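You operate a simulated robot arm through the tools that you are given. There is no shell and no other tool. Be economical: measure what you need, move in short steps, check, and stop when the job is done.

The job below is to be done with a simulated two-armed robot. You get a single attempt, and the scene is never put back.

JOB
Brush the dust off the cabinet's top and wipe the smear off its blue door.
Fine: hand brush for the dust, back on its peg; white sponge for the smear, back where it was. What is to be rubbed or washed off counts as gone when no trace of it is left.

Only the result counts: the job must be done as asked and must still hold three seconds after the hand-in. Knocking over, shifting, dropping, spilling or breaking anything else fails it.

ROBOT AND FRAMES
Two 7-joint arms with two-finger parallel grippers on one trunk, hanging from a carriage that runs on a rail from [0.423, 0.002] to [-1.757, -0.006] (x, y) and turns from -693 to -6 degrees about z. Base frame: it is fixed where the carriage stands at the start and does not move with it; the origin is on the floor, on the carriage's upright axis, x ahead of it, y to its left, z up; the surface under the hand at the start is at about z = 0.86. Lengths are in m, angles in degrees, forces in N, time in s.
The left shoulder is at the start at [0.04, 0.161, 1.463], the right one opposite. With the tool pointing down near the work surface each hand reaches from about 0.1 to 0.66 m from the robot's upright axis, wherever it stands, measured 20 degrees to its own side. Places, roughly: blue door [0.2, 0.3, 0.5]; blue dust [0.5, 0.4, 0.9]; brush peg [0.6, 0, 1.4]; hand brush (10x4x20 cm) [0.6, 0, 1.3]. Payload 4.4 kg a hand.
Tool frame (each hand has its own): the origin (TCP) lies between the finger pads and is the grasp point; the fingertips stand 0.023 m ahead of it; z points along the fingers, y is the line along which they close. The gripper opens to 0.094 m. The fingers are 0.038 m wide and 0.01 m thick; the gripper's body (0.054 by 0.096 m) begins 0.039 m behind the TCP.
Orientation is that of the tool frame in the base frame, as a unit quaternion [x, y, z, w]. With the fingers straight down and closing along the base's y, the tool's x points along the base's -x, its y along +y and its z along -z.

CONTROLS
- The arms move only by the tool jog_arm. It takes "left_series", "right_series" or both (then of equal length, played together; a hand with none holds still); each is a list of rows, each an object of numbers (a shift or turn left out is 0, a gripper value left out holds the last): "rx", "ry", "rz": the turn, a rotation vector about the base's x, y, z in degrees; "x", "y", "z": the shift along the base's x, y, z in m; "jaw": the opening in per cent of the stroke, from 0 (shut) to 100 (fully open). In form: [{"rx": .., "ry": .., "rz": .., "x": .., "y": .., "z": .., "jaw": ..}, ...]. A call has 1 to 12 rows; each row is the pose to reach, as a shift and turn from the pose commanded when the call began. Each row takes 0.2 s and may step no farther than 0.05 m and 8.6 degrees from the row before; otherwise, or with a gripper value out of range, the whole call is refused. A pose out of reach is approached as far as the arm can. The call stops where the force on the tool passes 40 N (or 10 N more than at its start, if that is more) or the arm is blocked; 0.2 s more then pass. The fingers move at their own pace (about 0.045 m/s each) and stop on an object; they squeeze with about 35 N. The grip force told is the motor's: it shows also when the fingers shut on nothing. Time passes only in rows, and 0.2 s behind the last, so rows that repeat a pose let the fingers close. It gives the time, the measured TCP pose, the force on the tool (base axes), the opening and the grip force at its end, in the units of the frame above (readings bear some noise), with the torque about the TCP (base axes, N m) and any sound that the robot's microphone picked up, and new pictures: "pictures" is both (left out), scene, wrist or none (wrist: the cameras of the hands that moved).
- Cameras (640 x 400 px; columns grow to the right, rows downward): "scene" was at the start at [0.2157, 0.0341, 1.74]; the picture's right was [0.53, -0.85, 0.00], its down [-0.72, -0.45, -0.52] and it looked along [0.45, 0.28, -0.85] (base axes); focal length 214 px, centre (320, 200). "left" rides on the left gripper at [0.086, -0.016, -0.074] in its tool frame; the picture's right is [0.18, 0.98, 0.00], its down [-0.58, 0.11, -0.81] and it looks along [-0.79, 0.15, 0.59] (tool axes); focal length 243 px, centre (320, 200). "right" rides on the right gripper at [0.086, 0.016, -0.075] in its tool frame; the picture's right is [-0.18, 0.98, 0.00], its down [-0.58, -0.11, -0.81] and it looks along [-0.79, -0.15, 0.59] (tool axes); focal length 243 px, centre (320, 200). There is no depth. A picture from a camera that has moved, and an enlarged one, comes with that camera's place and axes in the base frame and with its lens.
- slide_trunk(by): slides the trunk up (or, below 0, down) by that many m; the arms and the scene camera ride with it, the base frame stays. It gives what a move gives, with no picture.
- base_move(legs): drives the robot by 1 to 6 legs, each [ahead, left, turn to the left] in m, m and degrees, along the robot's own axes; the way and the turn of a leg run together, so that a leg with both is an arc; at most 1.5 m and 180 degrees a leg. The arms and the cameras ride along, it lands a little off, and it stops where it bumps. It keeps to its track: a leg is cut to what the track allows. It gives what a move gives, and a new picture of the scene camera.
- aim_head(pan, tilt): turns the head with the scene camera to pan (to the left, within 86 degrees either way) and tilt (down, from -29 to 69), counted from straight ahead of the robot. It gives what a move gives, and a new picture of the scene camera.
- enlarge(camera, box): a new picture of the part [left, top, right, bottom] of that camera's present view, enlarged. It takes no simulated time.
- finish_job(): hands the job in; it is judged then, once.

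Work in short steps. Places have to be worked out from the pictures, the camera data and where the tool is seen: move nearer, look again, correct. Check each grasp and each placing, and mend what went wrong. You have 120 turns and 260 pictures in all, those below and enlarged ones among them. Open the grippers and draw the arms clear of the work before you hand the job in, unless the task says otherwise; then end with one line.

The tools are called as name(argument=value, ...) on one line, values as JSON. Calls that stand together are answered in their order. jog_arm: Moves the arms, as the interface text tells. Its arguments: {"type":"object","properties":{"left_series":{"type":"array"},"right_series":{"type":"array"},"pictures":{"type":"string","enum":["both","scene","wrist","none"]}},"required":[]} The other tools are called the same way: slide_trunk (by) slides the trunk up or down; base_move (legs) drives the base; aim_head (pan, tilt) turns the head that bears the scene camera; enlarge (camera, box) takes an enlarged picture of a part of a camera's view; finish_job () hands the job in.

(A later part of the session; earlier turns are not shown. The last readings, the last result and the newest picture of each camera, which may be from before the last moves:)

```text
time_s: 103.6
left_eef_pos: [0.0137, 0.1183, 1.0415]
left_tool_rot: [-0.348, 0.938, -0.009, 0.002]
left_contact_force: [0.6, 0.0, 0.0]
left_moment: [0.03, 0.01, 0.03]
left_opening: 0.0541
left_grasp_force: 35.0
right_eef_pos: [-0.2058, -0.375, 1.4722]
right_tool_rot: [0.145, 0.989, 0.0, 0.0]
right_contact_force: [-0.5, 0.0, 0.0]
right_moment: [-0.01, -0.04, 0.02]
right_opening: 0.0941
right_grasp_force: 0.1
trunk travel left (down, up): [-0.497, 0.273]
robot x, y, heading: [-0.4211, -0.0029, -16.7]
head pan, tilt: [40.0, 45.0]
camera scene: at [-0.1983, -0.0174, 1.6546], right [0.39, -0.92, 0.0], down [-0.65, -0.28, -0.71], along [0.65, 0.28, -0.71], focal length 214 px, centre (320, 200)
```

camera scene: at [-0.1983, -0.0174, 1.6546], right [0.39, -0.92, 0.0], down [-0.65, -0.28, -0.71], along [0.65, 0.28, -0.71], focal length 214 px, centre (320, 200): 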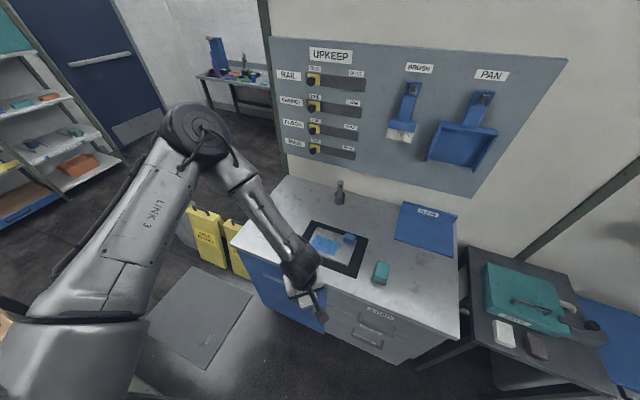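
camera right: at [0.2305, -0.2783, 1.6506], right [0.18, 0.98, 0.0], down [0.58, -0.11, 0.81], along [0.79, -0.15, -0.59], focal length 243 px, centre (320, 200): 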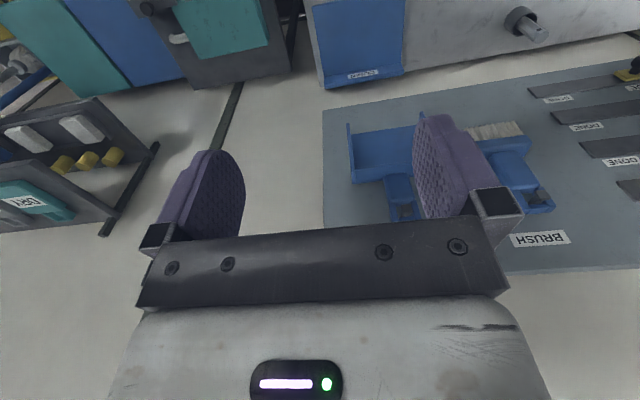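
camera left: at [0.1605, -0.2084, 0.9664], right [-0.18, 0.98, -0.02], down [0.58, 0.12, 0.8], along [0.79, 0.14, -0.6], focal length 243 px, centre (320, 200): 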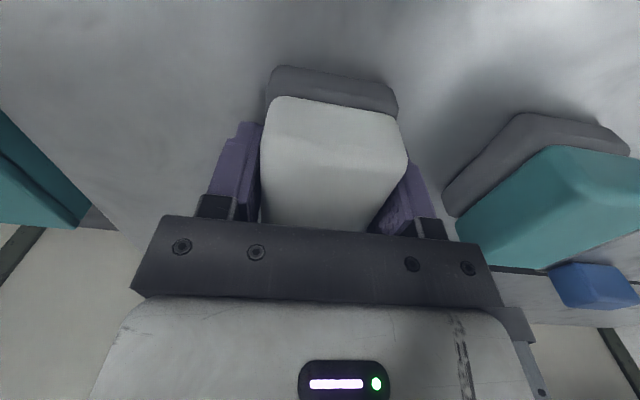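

Sponge held, base backed to x=−0.42. I straighten the yaw while moving the hand toward y≈0.3, staying clear of the cabinet.

jog_arm(left_series=[{"rz": -8, "y": 0.02, "x": -0.01}, {"rz": -16, "y": 0.05, "x": -0.02}, {"rz": -24, "y": 0.08, "x": -0.03}, {"rz": -32, "y": 0.11, "x": -0.03}, {"rz": -40, "y": 0.14, "x": -0.03}, {"rz": -40.6, "y": 0.17, "x": -0.03}, {"rz": -40.6, "y": 0.18, "x": -0.03}], pictures="none")

slide_trunk(by=-0.35)

aim_head(pan=40, tilt=45)

```text
time_s: 105.2
left_eef_pos: [-0.0184, 0.3003, 1.0412]
left_tool_rot: [0.0, 1.0, -0.009, -0.001]
left_contact_force: [0.3, -0.5, -0.3]
left_moment: [0.01, -0.01, 0.02]
left_opening: 0.054
left_grasp_force: 34.8
right_eef_pos: [-0.2059, -0.3752, 1.4733]
right_tool_rot: [0.145, 0.989, 0.0, 0.0]
right_contact_force: [0.2, 0.5, -0.2]
right_moment: [-0.03, -0.01, -0.02]
right_opening: 0.094
right_grasp_force: 0.1
trunk travel left (down, up): [-0.497, 0.273]
robot x, y, heading: [-0.423, -0.0012, -17.2]
head pan, tilt: [40.0, 45.0]
```

```text
time_s: 108.6
left_eef_pos: [-0.0164, 0.2993, 0.693]
left_tool_rot: [-0.001, 1.0, -0.009, 0.0]
left_contact_force: [0.2, 0.3, -1.3]
left_moment: [0.0, 0.01, 0.01]
left_opening: 0.0537
left_grasp_force: 34.5
right_eef_pos: [-0.2042, -0.3768, 1.1229]
right_tool_rot: [0.145, 0.989, 0.0, 0.0]
right_contact_force: [-0.3, 1.0, 0.1]
right_moment: [0.01, 0.0, 0.02]
right_opening: 0.094
right_grasp_force: 0.1
trunk travel left (down, up): [-0.147, 0.623]
robot x, y, heading: [-0.4238, 0.0055, -16.8]
head pan, tilt: [40.0, 45.0]
```

```text
time_s: 109.2
left_eef_pos: [-0.0176, 0.2995, 0.6922]
left_tool_rot: [0.0, 1.0, -0.009, -0.001]
left_contact_force: [0.2, 0.0, -1.2]
left_moment: [0.02, 0.03, -0.02]
left_opening: 0.0539
left_grasp_force: 35.4
right_eef_pos: [-0.206, -0.3755, 1.1219]
right_tool_rot: [0.144, 0.99, 0.0, 0.0]
right_contact_force: [0.2, -0.5, 0.8]
right_moment: [0.03, -0.02, -0.02]
right_opening: 0.0942
right_grasp_force: 0.1
trunk travel left (down, up): [-0.147, 0.623]
robot x, y, heading: [-0.4262, -0.0001, -16.7]
head pan, tilt: [40.0, 45.0]
camera scene: at [-0.1983, -0.0174, 1.3046], right [0.4, -0.92, 0.0], down [-0.65, -0.28, -0.71], along [0.65, 0.28, -0.71], focal length 214 px, centre (320, 200)
```

scene: 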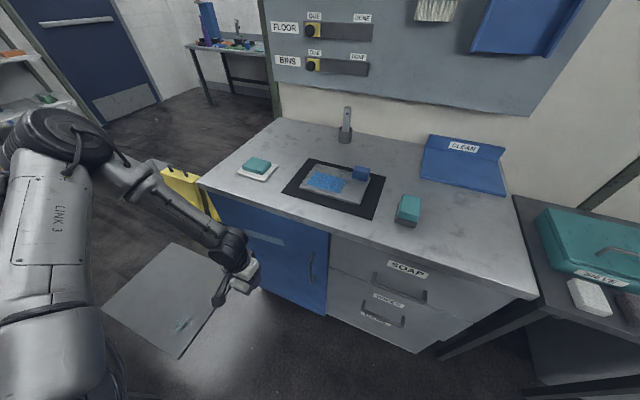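

Door and smear are now visible; enlarge both the scene view and the wrist view.

enlarge(camera="scene", box=[190, 170, 350, 320])

enlarge(camera="left", box=[0, 0, 640, 400])

```text
2.67 times, centred on (270, 245) of scene
camera zoom: at [-0.1983, -0.0174, 1.3046], right [0.4, -0.92, 0.0], down [-0.65, -0.28, -0.71], along [0.65, 0.28, -0.71], focal length 572 px, centre (453, 80)
```

zoom: 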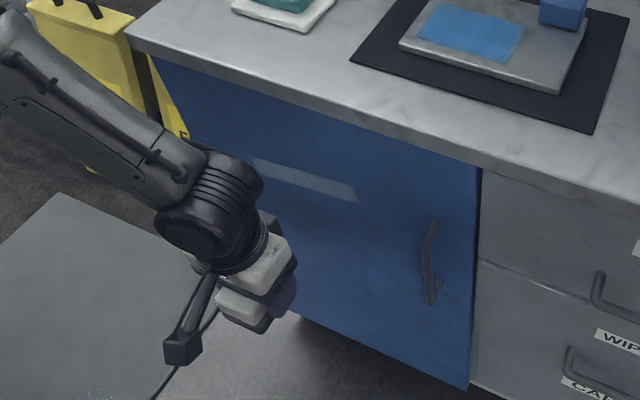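

```text
1.00 times, centred on (320, 200) of left (not enlarged: the box is as wide or as high as the picture)
camera zoom: at [-0.1039, 0.2852, 0.7664], right [-0.19, 0.98, -0.02], down [0.58, 0.12, 0.8], along [0.79, 0.14, -0.6], focal length 243 px, centre (320, 200)
```

zoom: 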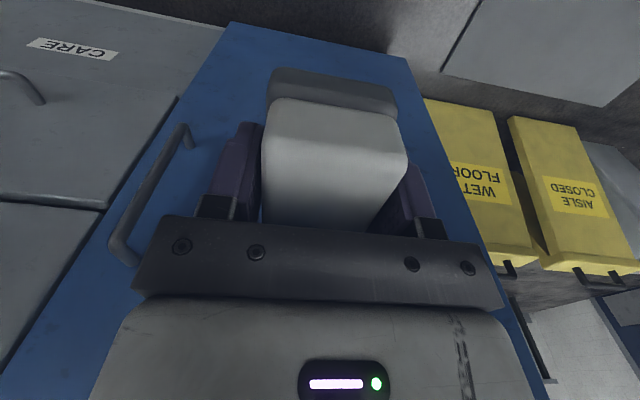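

The smear spans about y 0.27–0.45, z 0.61–0.68 on the door (x≈0.14), under a slight counter overhang. I tilt the fingers forward so the sponge's front leads and the wrist stays back.

jog_arm(left_series=[{"ry": -8}, {"ry": -16}, {"ry": -24}, {"ry": -32}, {"ry": -40}, {"ry": -48}, {"ry": -56}, {"ry": -62}, {"ry": -62}])

```text
time_s: 111.2
left_eef_pos: [-0.0173, 0.299, 0.6916]
left_tool_rot: [0.004, 0.857, -0.008, 0.515]
left_contact_force: [0.4, -0.1, -0.5]
left_moment: [0.03, -0.01, 0.0]
left_opening: 0.0543
left_grasp_force: 34.8
right_eef_pos: [-0.2059, -0.3758, 1.1216]
right_tool_rot: [0.145, 0.989, -0.001, 0.0]
right_contact_force: [-0.5, -0.3, 0.8]
right_moment: [0.0, -0.04, 0.01]
right_opening: 0.0937
right_grasp_force: 0.0
trunk travel left (down, up): [-0.147, 0.623]
robot x, y, heading: [-0.4209, 0.0016, -16.4]
head pan, tilt: [40.0, 45.0]
camera scene: at [-0.1981, -0.0173, 1.3047], right [0.4, -0.92, 0.0], down [-0.65, -0.28, -0.71], along [0.65, 0.28, -0.71], focal length 214 px, centre (320, 200)
camera left: at [-0.1248, 0.2857, 0.6502], right [-0.07, 0.98, -0.17], down [-0.44, 0.12, 0.89], along [0.9, 0.14, 0.42], focal length 243 px, centre (320, 200)
```

scene: 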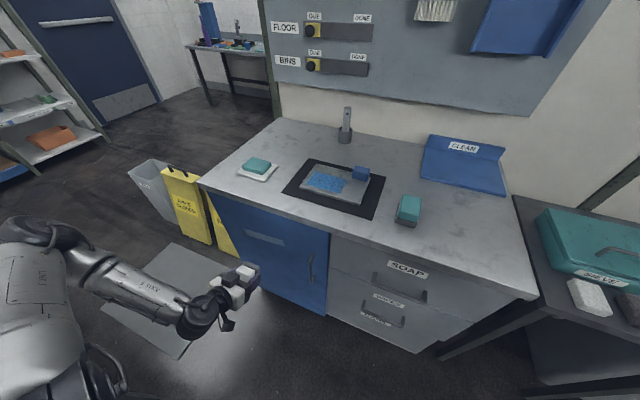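
left: 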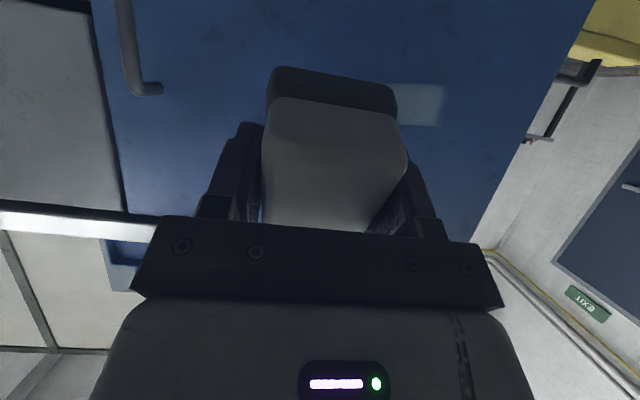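

Reached 62° easily, and the smear is visible in the wrist view. I continue to fully horizontal so the sponge's flat face meets the door.

jog_arm(left_series=[{"ry": -7}, {"ry": -14}, {"ry": -21}, {"ry": -28}, {"ry": -28}])

enlarge(camera="scene", box=[190, 170, 350, 320])

```text
time_s: 112.4
left_eef_pos: [-0.0164, 0.2988, 0.6915]
left_tool_rot: [0.006, 0.707, -0.007, 0.707]
left_contact_force: [-0.3, -0.1, -0.7]
left_moment: [0.01, -0.01, -0.01]
left_opening: 0.0541
left_grasp_force: 35.0
right_eef_pos: [-0.2045, -0.3758, 1.1209]
right_tool_rot: [0.145, 0.989, 0.0, 0.0]
right_contact_force: [-0.4, -0.6, -1.2]
right_moment: [0.02, -0.01, -0.01]
right_opening: 0.094
right_grasp_force: 0.0
trunk travel left (down, up): [-0.147, 0.623]
robot x, y, heading: [-0.4244, -0.0036, -16.3]
head pan, tilt: [40.0, 45.0]
camera scene: at [-0.198, -0.0172, 1.3047], right [0.4, -0.92, 0.0], down [-0.65, -0.28, -0.71], along [0.65, 0.28, -0.71], focal length 214 px, centre (320, 200)
camera left: at [-0.0916, 0.2856, 0.605], right [0.02, 0.98, -0.19], down [-0.8, 0.12, 0.58], along [0.59, 0.14, 0.79], focal length 243 px, centre (320, 200)
```

scene: 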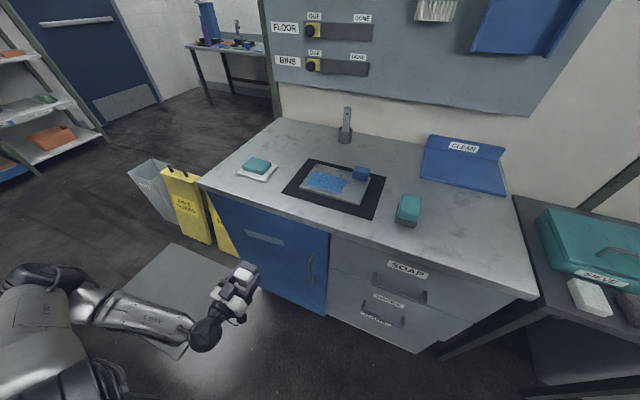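
left: 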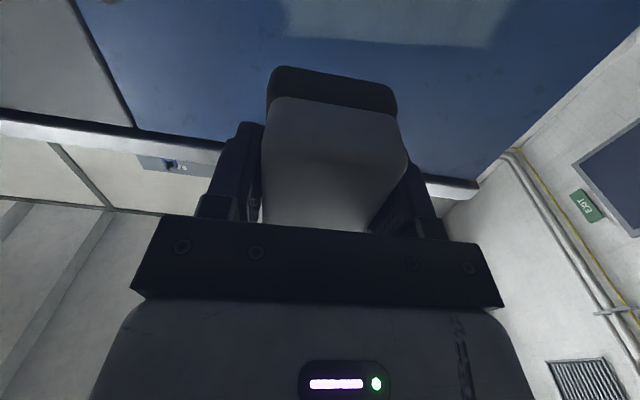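

```text
2.67 times, centred on (270, 245) of scene
camera zoom: at [-0.198, -0.0172, 1.3047], right [0.4, -0.92, 0.0], down [-0.65, -0.28, -0.71], along [0.65, 0.28, -0.71], focal length 572 px, centre (453, 80)
```

zoom: 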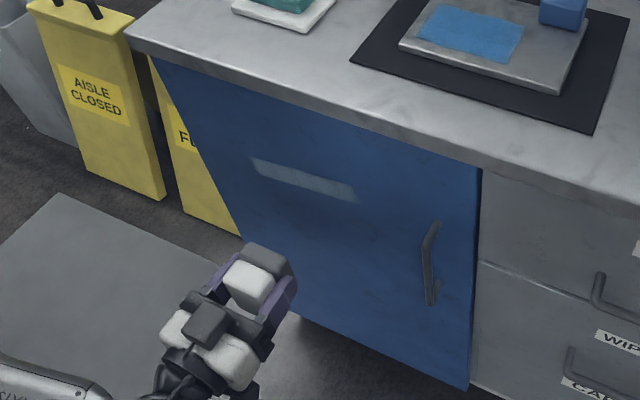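

Fully horizontal. I lower by trunk 0.046, then approach the door at y≈0.36.

slide_trunk(by=-0.046)

jog_arm(left_series=[{"x": 0.03, "y": 0.02}, {"x": 0.06, "y": 0.04}, {"x": 0.09, "y": 0.06}, {"x": 0.1, "y": 0.06}, {"x": 0.1, "y": 0.06}])

enlarge(camera="scene", box=[190, 140, 350, 290])

```text
time_s: 113.3
left_eef_pos: [-0.0176, 0.2994, 0.6457]
left_tool_rot: [0.006, 0.707, -0.006, 0.707]
left_contact_force: [-0.1, 0.0, -2.0]
left_moment: [-0.02, 0.03, -0.05]
left_opening: 0.0539
left_grasp_force: 34.6
right_eef_pos: [-0.206, -0.3747, 1.0767]
right_tool_rot: [0.145, 0.989, 0.0, 0.0]
right_contact_force: [0.4, -0.1, 0.6]
right_moment: [0.01, 0.02, -0.02]
right_opening: 0.094
right_grasp_force: 0.0
trunk travel left (down, up): [-0.101, 0.669]
robot x, y, heading: [-0.4231, 0.0009, -16.7]
head pan, tilt: [40.0, 45.0]
```

```text
time_s: 114.5
left_eef_pos: [0.0814, 0.3601, 0.6475]
left_tool_rot: [0.006, 0.708, -0.006, 0.707]
left_contact_force: [-0.2, 0.8, -1.0]
left_moment: [-0.02, 0.0, 0.0]
left_opening: 0.0538
left_grasp_force: 34.8
right_eef_pos: [-0.2063, -0.3749, 1.076]
right_tool_rot: [0.145, 0.989, 0.0, 0.001]
right_contact_force: [0.7, 0.0, 0.2]
right_moment: [0.01, 0.0, 0.01]
right_opening: 0.0941
right_grasp_force: 0.1
trunk travel left (down, up): [-0.101, 0.669]
robot x, y, heading: [-0.421, -0.0016, -16.7]
head pan, tilt: [40.0, 45.0]
camera scene: at [-0.1984, -0.0172, 1.2586], right [0.4, -0.92, 0.0], down [-0.65, -0.28, -0.71], along [0.65, 0.28, -0.71], focal length 214 px, centre (320, 200)
camera left: at [0.0067, 0.3454, 0.5591], right [0.02, 0.98, -0.18], down [-0.8, 0.12, 0.58], along [0.6, 0.14, 0.79], focal length 243 px, centre (320, 200)
```

scene: 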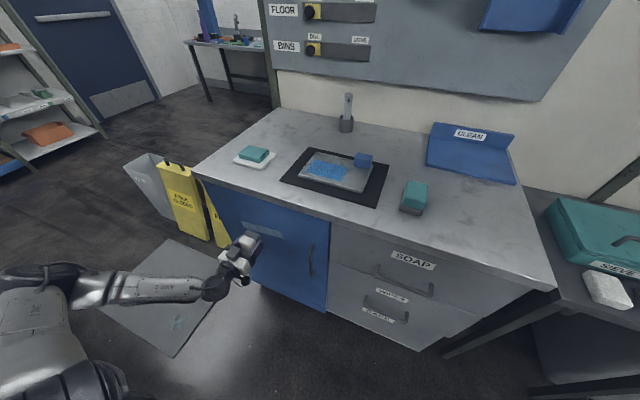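
left: 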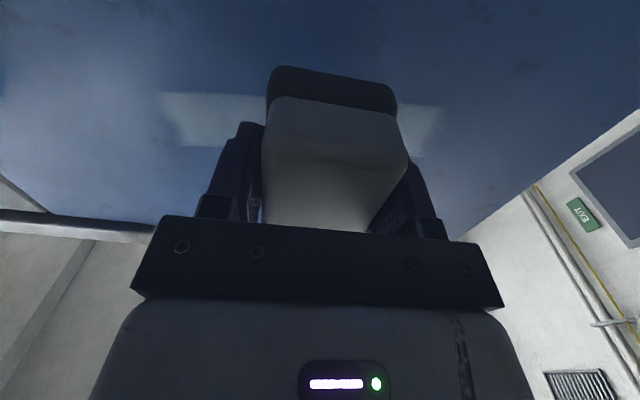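

```text
2.67 times, centred on (270, 215) of scene
camera zoom: at [-0.1984, -0.0172, 1.2586], right [0.4, -0.92, 0.0], down [-0.65, -0.28, -0.71], along [0.65, 0.28, -0.71], focal length 572 px, centre (453, 160)
```

zoom: 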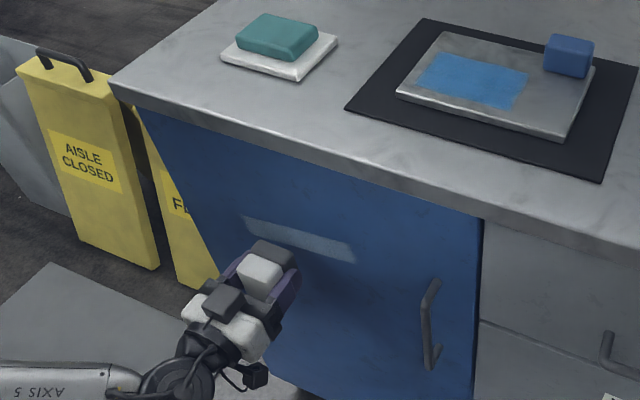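

Smear spans about y 0.265–0.445, z 0.62–0.69. I press forward in small steps until contact.

jog_arm(left_series=[{"x": 0.008}, {"x": 0.014}, {"x": 0.018}, {"x": 0.022}, {"x": 0.025}], pictures="wrist")

```text
time_s: 115.7
left_eef_pos: [0.1075, 0.359, 0.6442]
left_tool_rot: [0.004, 0.708, -0.006, 0.706]
left_contact_force: [-0.1, 0.7, -1.2]
left_moment: [0.01, 0.0, 0.0]
left_opening: 0.0541
left_grasp_force: 34.7
right_eef_pos: [-0.2058, -0.3758, 1.0766]
right_tool_rot: [0.145, 0.989, -0.001, 0.0]
right_contact_force: [-0.5, 0.0, -0.3]
right_moment: [0.02, 0.0, -0.02]
right_opening: 0.0942
right_grasp_force: 0.1
trunk travel left (down, up): [-0.101, 0.669]
robot x, y, heading: [-0.4291, -0.0019, -16.7]
head pan, tilt: [40.0, 45.0]
camera left: at [0.0325, 0.345, 0.5587], right [0.02, 0.98, -0.19], down [-0.8, 0.12, 0.58], along [0.6, 0.14, 0.79], focal length 243 px, centre (320, 200)
```

left: 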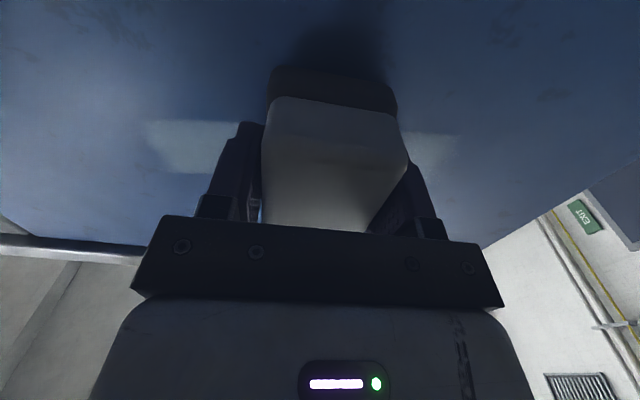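

No contact yet at x=0.1075. I continue in 3 mm steps.

jog_arm(left_series=[{"x": 0.003}, {"x": 0.006}, {"x": 0.009}, {"x": 0.012}, {"x": 0.012}], pictures="none")

```text
time_s: 116.6
left_eef_pos: [0.1102, 0.3584, 0.6439]
left_tool_rot: [0.005, 0.708, -0.006, 0.706]
left_contact_force: [-24.9, -1.1, 9.1]
left_moment: [0.12, -0.18, 0.4]
left_opening: 0.0544
left_grasp_force: 35.1
right_eef_pos: [-0.2094, -0.3744, 1.0756]
right_tool_rot: [0.144, 0.99, 0.0, -0.002]
right_contact_force: [0.3, -0.6, 0.1]
right_moment: [0.01, 0.02, -0.01]
right_opening: 0.0941
right_grasp_force: 0.0
trunk travel left (down, up): [-0.101, 0.669]
robot x, y, heading: [-0.4269, 0.0027, -16.6]
head pan, tilt: [40.0, 45.0]
stopped in row 4 (left hand): the force on the tool passed its limit at 41 N (the readings are from after the stop); the commanded pose is now the measured one
```

Contact at x≈0.110 with ~25 N. I wipe along y across the smear, slightly eased.

jog_arm(left_series=[{"x": -0.001, "y": 0.02}, {"x": -0.001, "y": 0.045}, {"x": -0.001, "y": 0.07}, {"x": -0.001, "y": 0.085}, {"x": -0.001, "y": 0.06}, {"x": -0.001, "y": 0.03}, {"x": -0.001, "y": 0.0}, {"x": -0.001, "y": -0.03}, {"x": -0.001, "y": -0.06}, {"x": -0.001, "y": -0.085}, {"x": -0.001, "y": -0.095}])

enlarge(camera="scene", box=[190, 140, 350, 290])

```text
time_s: 119.0
left_eef_pos: [0.1109, 0.2689, 0.6472]
left_tool_rot: [0.007, 0.707, -0.006, 0.707]
left_contact_force: [-18.5, 13.1, 0.0]
left_moment: [0.16, 0.3, 0.93]
left_opening: 0.054
left_grasp_force: 34.8
right_eef_pos: [-0.209, -0.372, 1.0748]
right_tool_rot: [0.145, 0.989, 0.001, -0.002]
right_contact_force: [-0.3, 0.7, 0.0]
right_moment: [0.01, -0.04, 0.01]
right_opening: 0.0939
right_grasp_force: 0.1
trunk travel left (down, up): [-0.101, 0.669]
robot x, y, heading: [-0.4246, -0.0026, -16.9]
head pan, tilt: [40.0, 45.0]
camera scene: at [-0.202, -0.0148, 1.2579], right [0.4, -0.92, 0.0], down [-0.65, -0.28, -0.71], along [0.65, 0.28, -0.71], focal length 214 px, centre (320, 200)
camera left: at [0.0356, 0.2536, 0.5597], right [0.02, 0.98, -0.18], down [-0.8, 0.12, 0.58], along [0.59, 0.14, 0.79], focal length 243 px, centre (320, 200)
```

scene: 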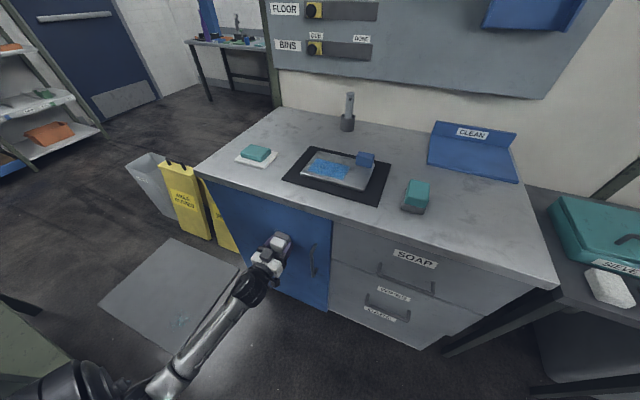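
left: 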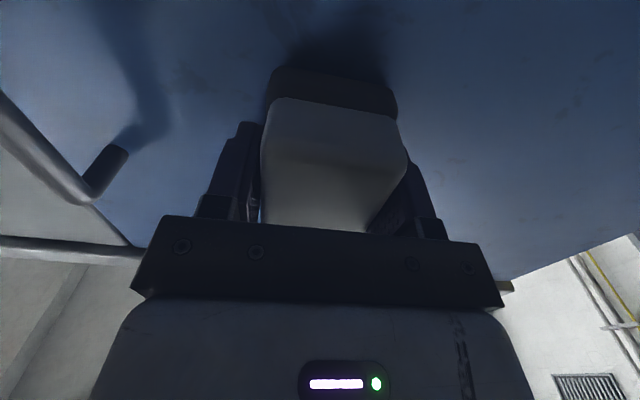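

```text
2.67 times, centred on (270, 215) of scene
camera zoom: at [-0.202, -0.0148, 1.2579], right [0.4, -0.92, 0.0], down [-0.65, -0.28, -0.71], along [0.65, 0.28, -0.71], focal length 572 px, centre (453, 160)
```

zoom: 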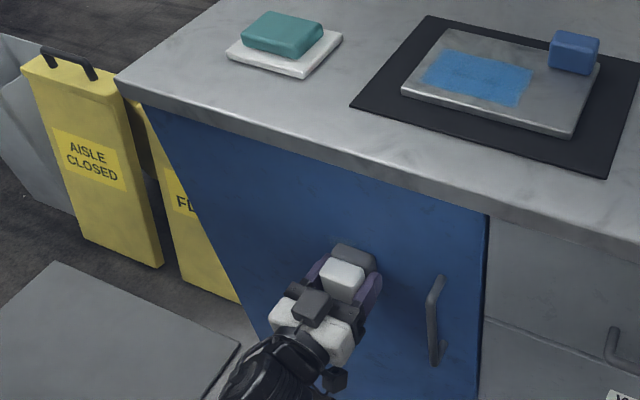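

The smear looks gone. For safety I make passes slightly higher and slightly lower.

jog_arm(left_series=[{"z": 0.018}, {"z": 0.018, "y": 0.035}, {"z": 0.018, "y": 0.075}, {"z": 0.018, "y": 0.115}, {"z": 0.018, "y": 0.15}, {"z": 0.018, "y": 0.175}, {"z": -0.015, "y": 0.175}, {"z": -0.015, "y": 0.14}, {"z": -0.015, "y": 0.1}, {"z": -0.015, "y": 0.06}, {"z": -0.015, "y": 0.025}, {"z": -0.015, "y": 0.0}], pictures="none")

jog_arm(left_series=[{"x": -0.03}, {"x": -0.07}, {"x": -0.11}, {"x": -0.13}])

enlarge(camera="scene", box=[190, 160, 350, 310])

```text
time_s: 121.6
left_eef_pos: [0.11, 0.2657, 0.6285]
left_tool_rot: [0.007, 0.708, -0.006, 0.706]
left_contact_force: [-22.5, 12.4, -1.7]
left_moment: [-0.14, -0.13, 0.92]
left_opening: 0.0542
left_grasp_force: 35.3
right_eef_pos: [-0.2105, -0.3725, 1.0752]
right_tool_rot: [0.145, 0.989, 0.001, -0.003]
right_contact_force: [0.5, 0.0, 0.0]
right_moment: [0.01, 0.0, 0.03]
right_opening: 0.0939
right_grasp_force: 0.1
trunk travel left (down, up): [-0.101, 0.669]
robot x, y, heading: [-0.4213, -0.0014, -16.7]
head pan, tilt: [40.0, 45.0]
```

```text
time_s: 122.6
left_eef_pos: [-0.0144, 0.266, 0.6314]
left_tool_rot: [0.007, 0.707, -0.006, 0.707]
left_contact_force: [-0.3, 0.0, -1.6]
left_moment: [-0.01, -0.03, -0.04]
left_opening: 0.054
left_grasp_force: 35.2
right_eef_pos: [-0.206, -0.3747, 1.0768]
right_tool_rot: [0.145, 0.989, 0.0, -0.001]
right_contact_force: [-0.5, -0.1, -0.7]
right_moment: [-0.02, -0.03, -0.01]
right_opening: 0.0939
right_grasp_force: 0.1
trunk travel left (down, up): [-0.101, 0.669]
robot x, y, heading: [-0.4245, -0.0011, -16.9]
head pan, tilt: [40.0, 45.0]
camera scene: at [-0.1995, -0.0169, 1.2584], right [0.4, -0.92, 0.0], down [-0.65, -0.28, -0.71], along [0.65, 0.28, -0.71], focal length 214 px, centre (320, 200)
camera left: at [-0.0899, 0.2498, 0.5439], right [0.02, 0.98, -0.19], down [-0.8, 0.12, 0.58], along [0.59, 0.14, 0.79], focal length 243 px, centre (320, 200)
```

scene: 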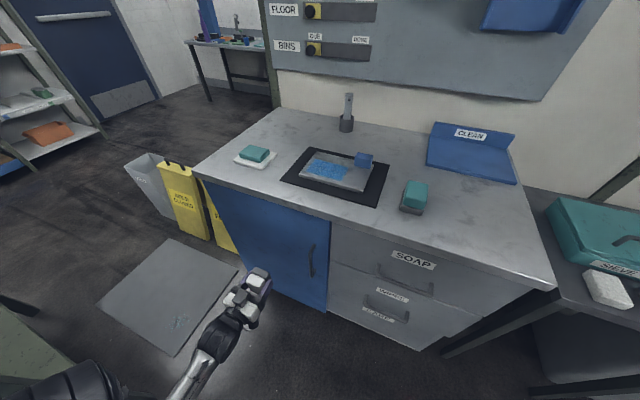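
left: 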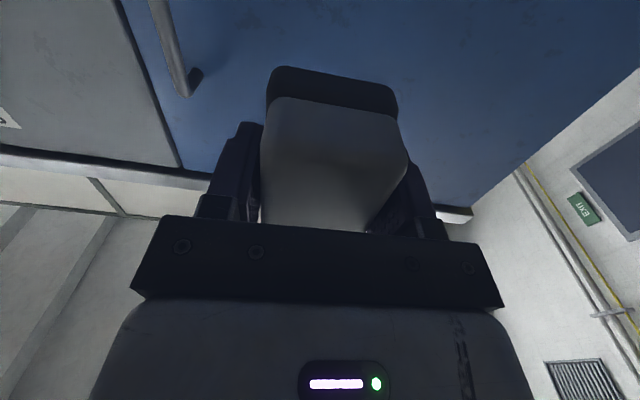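

```text
2.67 times, centred on (270, 235) of scene
camera zoom: at [-0.1995, -0.0169, 1.2584], right [0.4, -0.92, 0.0], down [-0.65, -0.28, -0.71], along [0.65, 0.28, -0.71], focal length 572 px, centre (453, 107)
```

zoom: 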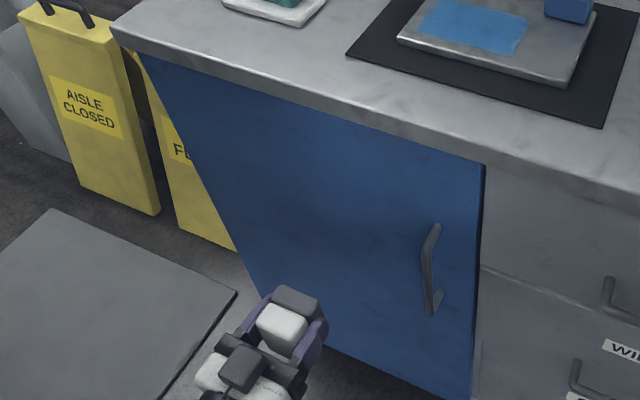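

Door is clean. Now return the sponge: raise the trunk, and turn the tool back to vertical.

slide_trunk(by=0.046)

jog_arm(left_series=[{"ry": 8, "y": 0.01, "z": 0.005}, {"ry": 16, "y": 0.02, "z": 0.01}, {"ry": 24, "y": 0.033, "z": 0.0145}, {"ry": 32, "y": 0.033, "z": 0.0145}, {"ry": 40, "y": 0.033, "z": 0.0145}, {"ry": 48, "y": 0.033, "z": 0.0145}, {"ry": 56, "y": 0.033, "z": 0.0145}, {"ry": 64, "y": 0.033, "z": 0.0145}, {"ry": 72, "y": 0.033, "z": 0.0145}, {"ry": 80, "y": 0.033, "z": 0.0145}, {"ry": 88, "y": 0.033, "z": 0.0145}, {"ry": 90, "y": 0.033, "z": 0.0145}])

```text
time_s: 123.5
left_eef_pos: [-0.0137, 0.2642, 0.6768]
left_tool_rot: [0.007, 0.707, -0.007, 0.707]
left_contact_force: [0.3, 0.2, -0.3]
left_moment: [-0.01, 0.03, 0.02]
left_opening: 0.054
left_grasp_force: 35.5
right_eef_pos: [-0.2068, -0.3761, 1.1222]
right_tool_rot: [0.145, 0.989, 0.0, 0.0]
right_contact_force: [-0.4, 1.1, 0.1]
right_moment: [0.01, 0.0, 0.0]
right_opening: 0.0937
right_grasp_force: 0.0
trunk travel left (down, up): [-0.147, 0.623]
robot x, y, heading: [-0.4256, -0.0032, -17.0]
head pan, tilt: [40.0, 45.0]
```

```text
time_s: 126.1
left_eef_pos: [-0.0136, 0.2969, 0.6921]
left_tool_rot: [0.0, 1.0, -0.009, 0.0]
left_contact_force: [-0.3, 0.4, -1.7]
left_moment: [0.02, -0.02, 0.05]
left_opening: 0.0538
left_grasp_force: 35.2
right_eef_pos: [-0.206, -0.3752, 1.1224]
right_tool_rot: [0.145, 0.989, 0.0, 0.0]
right_contact_force: [0.0, -0.9, -0.7]
right_moment: [-0.01, 0.0, 0.01]
right_opening: 0.094
right_grasp_force: 0.1
trunk travel left (down, up): [-0.147, 0.623]
robot x, y, heading: [-0.4246, -0.0011, -16.4]
head pan, tilt: [40.0, 45.0]
camera scene: at [-0.1989, -0.0174, 1.3046], right [0.4, -0.92, 0.0], down [-0.65, -0.28, -0.71], along [0.65, 0.28, -0.71], focal length 214 px, centre (320, 200)
camera left: at [-0.1006, 0.2826, 0.766], right [-0.19, 0.98, -0.02], down [0.58, 0.12, 0.8], along [0.79, 0.14, -0.59], focal length 243 px, centre (320, 200)
```

scene: 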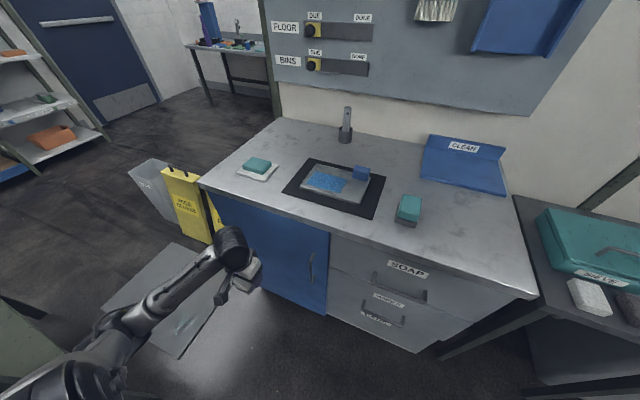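
left: 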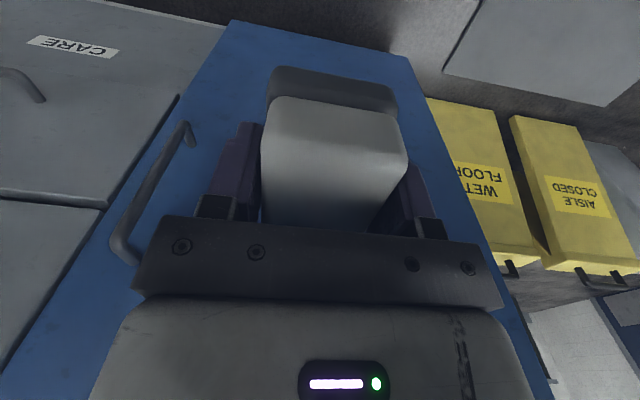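

Sponge still well seated. But the elbow is now low, which would threaten items on the top. I raise the trunk and lower the hand relative to the shoulder here, in free space, to bring the elbow up.

slide_trunk(by=0.5)

jog_arm(left_series=[{"z": -0.03}, {"z": -0.06}, {"z": -0.09}, {"z": -0.12}, {"z": -0.15}, {"z": -0.18}, {"z": -0.18}])

```text
refused: 0.5 is not a number from -0.4 to 0.4
```

```text
time_s: 127.7
left_eef_pos: [-0.0125, 0.2963, 0.5126]
left_tool_rot: [0.0, 1.0, -0.009, 0.002]
left_contact_force: [-0.4, -0.5, 0.0]
left_moment: [0.0, -0.01, 0.0]
left_opening: 0.0542
left_grasp_force: 34.8
right_eef_pos: [-0.2056, -0.3742, 1.1225]
right_tool_rot: [0.145, 0.99, 0.0, 0.0]
right_contact_force: [-0.1, 0.4, 0.0]
right_moment: [0.0, -0.02, 0.0]
right_opening: 0.094
right_grasp_force: 0.1
trunk travel left (down, up): [-0.147, 0.623]
robot x, y, heading: [-0.422, -0.0018, -16.8]
head pan, tilt: [40.0, 45.0]
camera scene: at [-0.1986, -0.017, 1.3046], right [0.4, -0.92, 0.0], down [-0.65, -0.28, -0.71], along [0.65, 0.28, -0.71], focal length 214 px, centre (320, 200)
camera left: at [-0.0994, 0.2824, 0.5872], right [-0.18, 0.98, -0.02], down [0.58, 0.12, 0.81], along [0.79, 0.14, -0.59], focal length 243 px, centre (320, 200)
```

scene: 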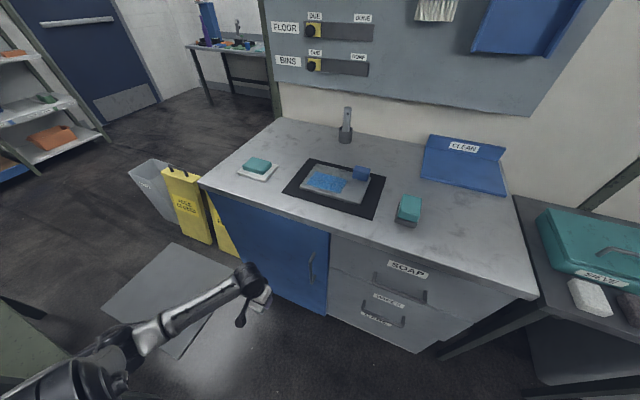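
left: 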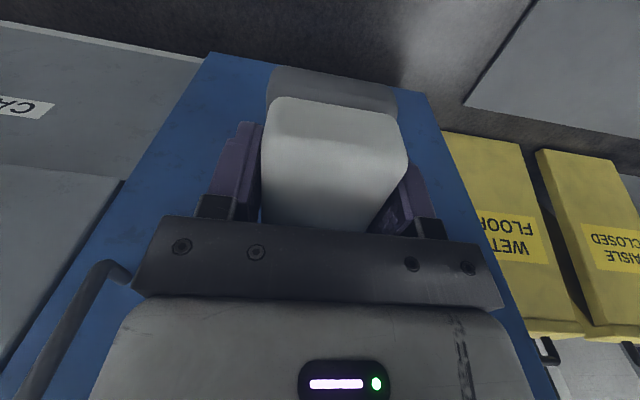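

The arm hangs in a natural posture now (elbow well above hand). I raise the trunk and shift the hand to the former carrying position.

slide_trunk(by=0.4)

slide_trunk(by=0.18)

jog_arm(left_series=[{"y": -0.03, "x": 0.005}, {"y": -0.07, "x": 0.01}, {"y": -0.11, "x": 0.015}, {"y": -0.15, "x": 0.02}, {"y": -0.177, "x": 0.027}, {"y": -0.177, "x": 0.027}], pictures="scene")

```text
time_s: 131.6
left_eef_pos: [-0.0134, 0.2948, 0.9134]
left_tool_rot: [-0.002, 1.0, -0.01, 0.001]
left_contact_force: [-0.5, 0.4, -1.1]
left_moment: [0.0, 0.03, 0.0]
left_opening: 0.0539
left_grasp_force: 34.4
right_eef_pos: [-0.2062, -0.3753, 1.5228]
right_tool_rot: [0.145, 0.989, 0.0, 0.0]
right_contact_force: [0.6, -0.1, 0.1]
right_moment: [-0.02, 0.01, -0.01]
right_opening: 0.0938
right_grasp_force: 0.1
trunk travel left (down, up): [-0.547, 0.223]
robot x, y, heading: [-0.4223, -0.0016, -16.9]
head pan, tilt: [40.0, 45.0]
```

```text
time_s: 133.6
left_eef_pos: [-0.0139, 0.2957, 1.0929]
left_tool_rot: [0.0, 1.0, -0.008, 0.001]
left_contact_force: [0.3, 0.9, -0.9]
left_moment: [0.01, -0.02, 0.0]
left_opening: 0.0539
left_grasp_force: 34.9
right_eef_pos: [-0.2075, -0.3746, 1.7023]
right_tool_rot: [0.145, 0.989, 0.0, 0.0]
right_contact_force: [0.4, 0.5, -0.4]
right_moment: [0.01, 0.0, 0.01]
right_opening: 0.0939
right_grasp_force: 0.0
trunk travel left (down, up): [-0.727, 0.043]
robot x, y, heading: [-0.4248, -0.0018, -16.5]
head pan, tilt: [40.0, 45.0]
```

```text
time_s: 134.9
left_eef_pos: [0.0149, 0.1173, 1.094]
left_tool_rot: [-0.001, 1.0, -0.009, 0.0]
left_contact_force: [0.4, 0.0, -0.2]
left_moment: [0.02, -0.02, 0.01]
left_opening: 0.0542
left_grasp_force: 34.9
right_eef_pos: [-0.2047, -0.3753, 1.7019]
right_tool_rot: [0.146, 0.989, -0.001, 0.0]
right_contact_force: [0.3, 1.1, 0.3]
right_moment: [0.02, 0.02, 0.01]
right_opening: 0.0939
right_grasp_force: 0.0
trunk travel left (down, up): [-0.727, 0.043]
robot x, y, heading: [-0.4275, 0.0034, -16.8]
head pan, tilt: [40.0, 45.0]
camera scene: at [-0.1987, -0.0172, 1.8846], right [0.4, -0.92, 0.0], down [-0.65, -0.28, -0.71], along [0.65, 0.28, -0.71], focal length 214 px, centre (320, 200)
```

scene: 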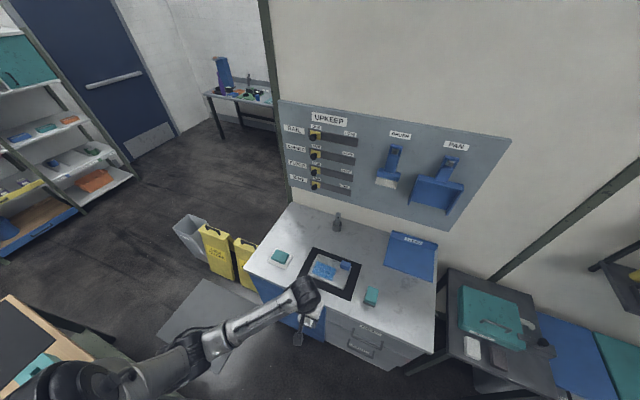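

All good. I reverse the base motion: turn −40.5° and drive forward back to the pick-up stand.

base_move(legs=[[0, 0, -40.5], [0.14, 0.22, 0]])

aim_head(pan=25, tilt=60)

```text
time_s: 138.7
left_eef_pos: [0.2477, -0.1988, 1.0943]
left_tool_rot: [0.351, 0.936, -0.01, -0.002]
left_contact_force: [0.0, 0.5, -1.3]
left_moment: [-0.02, 0.0, 0.02]
left_opening: 0.0538
left_grasp_force: 35.1
right_eef_pos: [-0.2443, -0.4258, 1.7013]
right_tool_rot: [0.483, 0.876, -0.001, 0.001]
right_contact_force: [-0.5, 0.9, -0.4]
right_moment: [-0.01, 0.03, 0.01]
right_opening: 0.0938
right_grasp_force: 0.1
trunk travel left (down, up): [-0.727, 0.043]
robot x, y, heading: [-0.1602, 0.0003, -57.9]
head pan, tilt: [40.0, 45.0]
camera scene: at [-0.0026, -0.1627, 1.8846], right [-0.31, -0.95, 0.0], down [-0.67, 0.22, -0.71], along [0.67, -0.22, -0.71], focal length 214 px, centre (320, 200)
```

scene: 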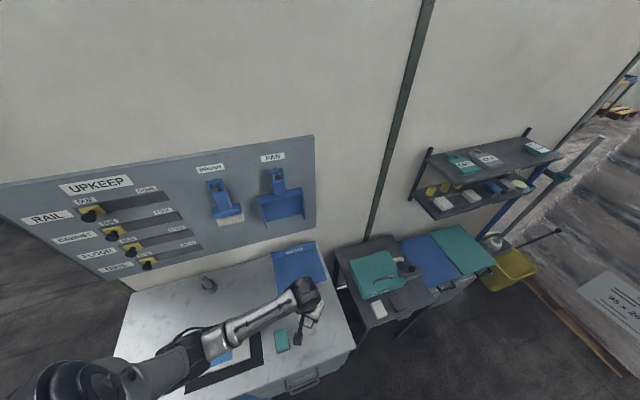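

```text
time_s: 139.5
left_eef_pos: [0.2466, -0.1994, 1.0936]
left_tool_rot: [0.351, 0.936, -0.01, -0.002]
left_contact_force: [0.1, 0.4, -0.4]
left_moment: [-0.01, -0.04, -0.01]
left_opening: 0.0541
left_grasp_force: 34.8
right_eef_pos: [-0.2444, -0.4257, 1.7022]
right_tool_rot: [0.484, 0.875, 0.001, -0.001]
right_contact_force: [0.7, -0.9, 0.4]
right_moment: [0.02, 0.01, -0.04]
right_opening: 0.094
right_grasp_force: 0.0
trunk travel left (down, up): [-0.727, 0.043]
robot x, y, heading: [-0.1615, 0.0029, -58.0]
head pan, tilt: [25.0, 60.0]
camera scene: at [-0.024, -0.174, 1.8652], right [-0.54, -0.84, 0.0], down [-0.73, 0.47, -0.5], along [0.42, -0.27, -0.87], focal length 214 px, centre (320, 200)
```

scene: 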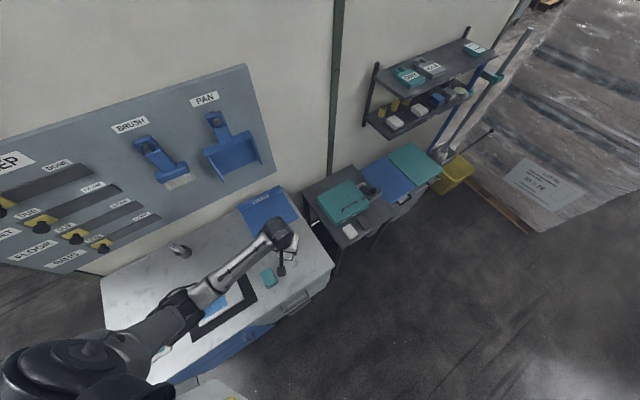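

Almost exactly above the spot. I restore the tool yaw (+41°) and go to x 0.2477, y −0.2006.

jog_arm(left_series=[{"rz": 8}, {"rz": 16}, {"rz": 24}, {"rz": 32}, {"rz": 40}, {"rz": 41.1, "x": 0.001, "y": -0.001}, {"rz": 41.1, "x": 0.001, "y": -0.001, "z": -0.04}, {"rz": 41.1, "x": 0.001, "y": -0.001, "z": -0.08}, {"rz": 41.1, "x": 0.001, "y": -0.001, "z": -0.12}, {"rz": 41.1, "x": 0.001, "y": -0.001, "z": -0.16}, {"rz": 41.1, "x": 0.001, "y": -0.001, "z": -0.18}])

enlarge(camera="scene", box=[100, 200, 340, 350])

```text
time_s: 141.9
left_eef_pos: [0.2468, -0.1986, 0.9126]
left_tool_rot: [0.0, 1.0, -0.009, 0.001]
left_contact_force: [0.4, 0.9, -1.5]
left_moment: [0.0, -0.02, -0.01]
left_opening: 0.0541
left_grasp_force: 34.9
right_eef_pos: [-0.2449, -0.4262, 1.7028]
right_tool_rot: [0.483, 0.875, 0.0, 0.0]
right_contact_force: [0.1, 0.5, -0.2]
right_moment: [0.0, 0.01, 0.04]
right_opening: 0.0942
right_grasp_force: 0.1
trunk travel left (down, up): [-0.727, 0.043]
robot x, y, heading: [-0.1655, -0.0011, -57.8]
head pan, tilt: [25.0, 60.0]
camera scene: at [-0.0241, -0.174, 1.8651], right [-0.54, -0.84, 0.0], down [-0.73, 0.47, -0.5], along [0.42, -0.27, -0.87], focal length 214 px, centre (320, 200)
camera left: at [0.1604, -0.2128, 0.9868], right [-0.18, 0.98, -0.02], down [0.58, 0.12, 0.81], along [0.79, 0.14, -0.59], focal length 243 px, centre (320, 200)
```

scene: 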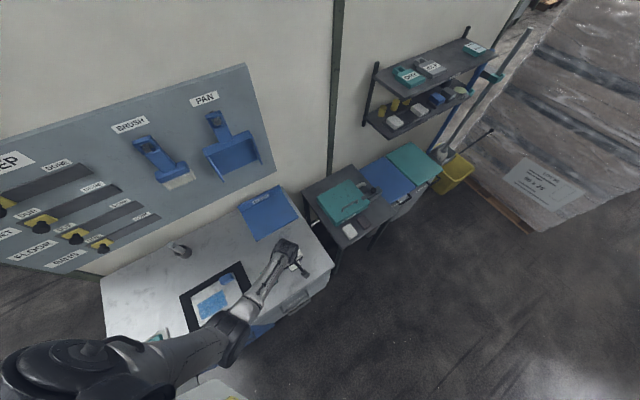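
left: 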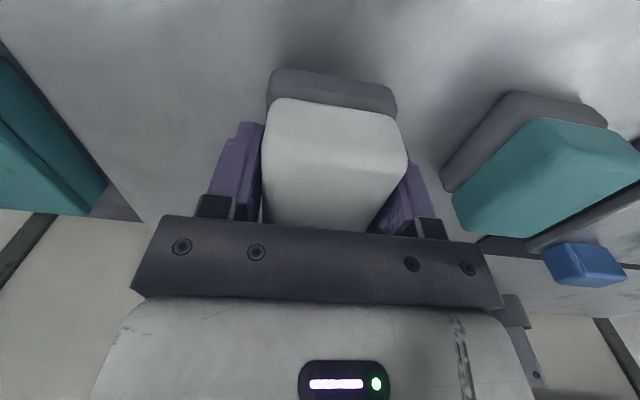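

```text
2.67 times, centred on (220, 275) of scene
camera zoom: at [-0.0241, -0.174, 1.8651], right [-0.54, -0.84, 0.0], down [-0.73, 0.47, -0.5], along [0.42, -0.27, -0.87], focal length 572 px, centre (587, 0)
```

zoom: 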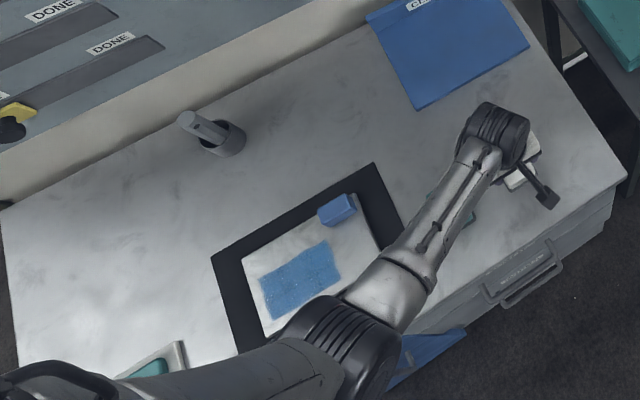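

Alignment is good. I lower the last 2 cm until touching the top.

jog_arm(left_series=[{"y": -0.002, "x": 0.001, "z": -0.008}, {"y": -0.002, "x": 0.001, "z": -0.014}, {"y": -0.002, "x": 0.001, "z": -0.018}, {"y": -0.002, "x": 0.001, "z": -0.021}, {"y": -0.002, "x": 0.001, "z": -0.021}], pictures="none")

```text
time_s: 143.1
left_eef_pos: [0.2469, -0.2014, 0.8926]
left_tool_rot: [-0.001, 1.0, -0.009, 0.001]
left_contact_force: [-1.4, 2.6, 6.3]
left_moment: [0.23, 0.27, -0.04]
left_opening: 0.054
left_grasp_force: 34.5
right_eef_pos: [-0.243, -0.4255, 1.7012]
right_tool_rot: [0.483, 0.876, 0.0, 0.0]
right_contact_force: [-0.5, 0.4, 0.4]
right_moment: [0.01, 0.01, 0.02]
right_opening: 0.0941
right_grasp_force: 0.2
trunk travel left (down, up): [-0.727, 0.043]
robot x, y, heading: [-0.1595, -0.0008, -57.8]
head pan, tilt: [25.0, 60.0]
```

Touching (6 N). I open moderately and lift straight up.

jog_arm(left_series=[{"jaw": 40}, {"jaw": 80}, {"jaw": 82}, {"jaw": 82}, {"jaw": 82, "z": 0.01}, {"jaw": 82, "z": 0.04}, {"jaw": 82, "z": 0.08}, {"jaw": 82, "z": 0.12}, {"jaw": 100, "z": 0.16}])

```text
time_s: 145.1
left_eef_pos: [0.2484, -0.2002, 1.0528]
left_tool_rot: [0.0, 1.0, -0.01, 0.001]
left_contact_force: [0.4, 0.1, 0.2]
left_moment: [-0.01, 0.01, -0.01]
left_opening: 0.0941
left_grasp_force: 0.0
right_eef_pos: [-0.2432, -0.4252, 1.7043]
right_tool_rot: [0.484, 0.875, 0.0, 0.0]
right_contact_force: [0.7, -0.1, 0.3]
right_moment: [-0.01, 0.01, 0.01]
right_opening: 0.0939
right_grasp_force: 0.1
trunk travel left (down, up): [-0.727, 0.043]
robot x, y, heading: [-0.1616, 0.0007, -57.8]
head pan, tilt: [25.0, 60.0]
camera scene: at [-0.024, -0.174, 1.8651], right [-0.54, -0.84, 0.0], down [-0.73, 0.47, -0.5], along [0.42, -0.27, -0.87], focal length 214 px, centre (320, 200)
camera left: at [0.1618, -0.2137, 1.1274], right [-0.18, 0.98, -0.02], down [0.58, 0.12, 0.8], along [0.79, 0.14, -0.59], focal length 243 px, centre (320, 200)
```

scene: 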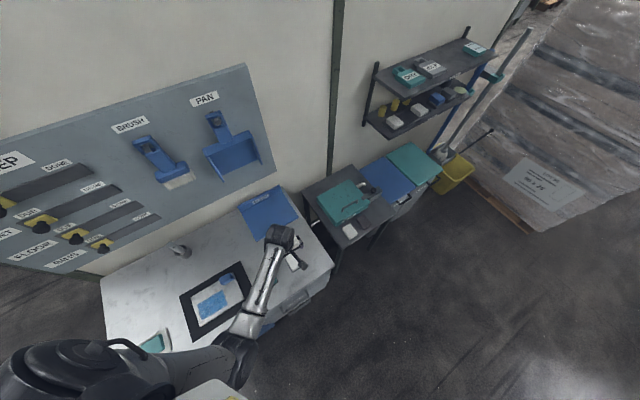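
left: 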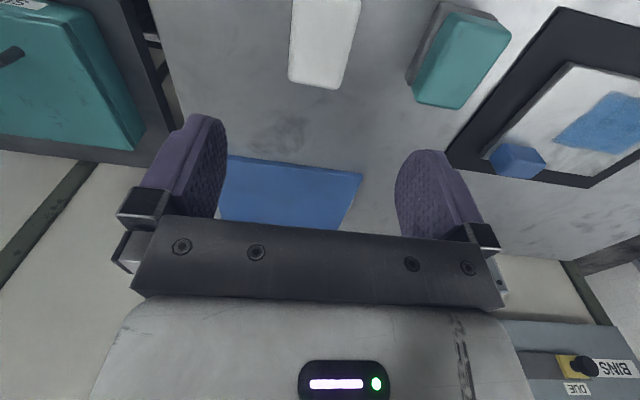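

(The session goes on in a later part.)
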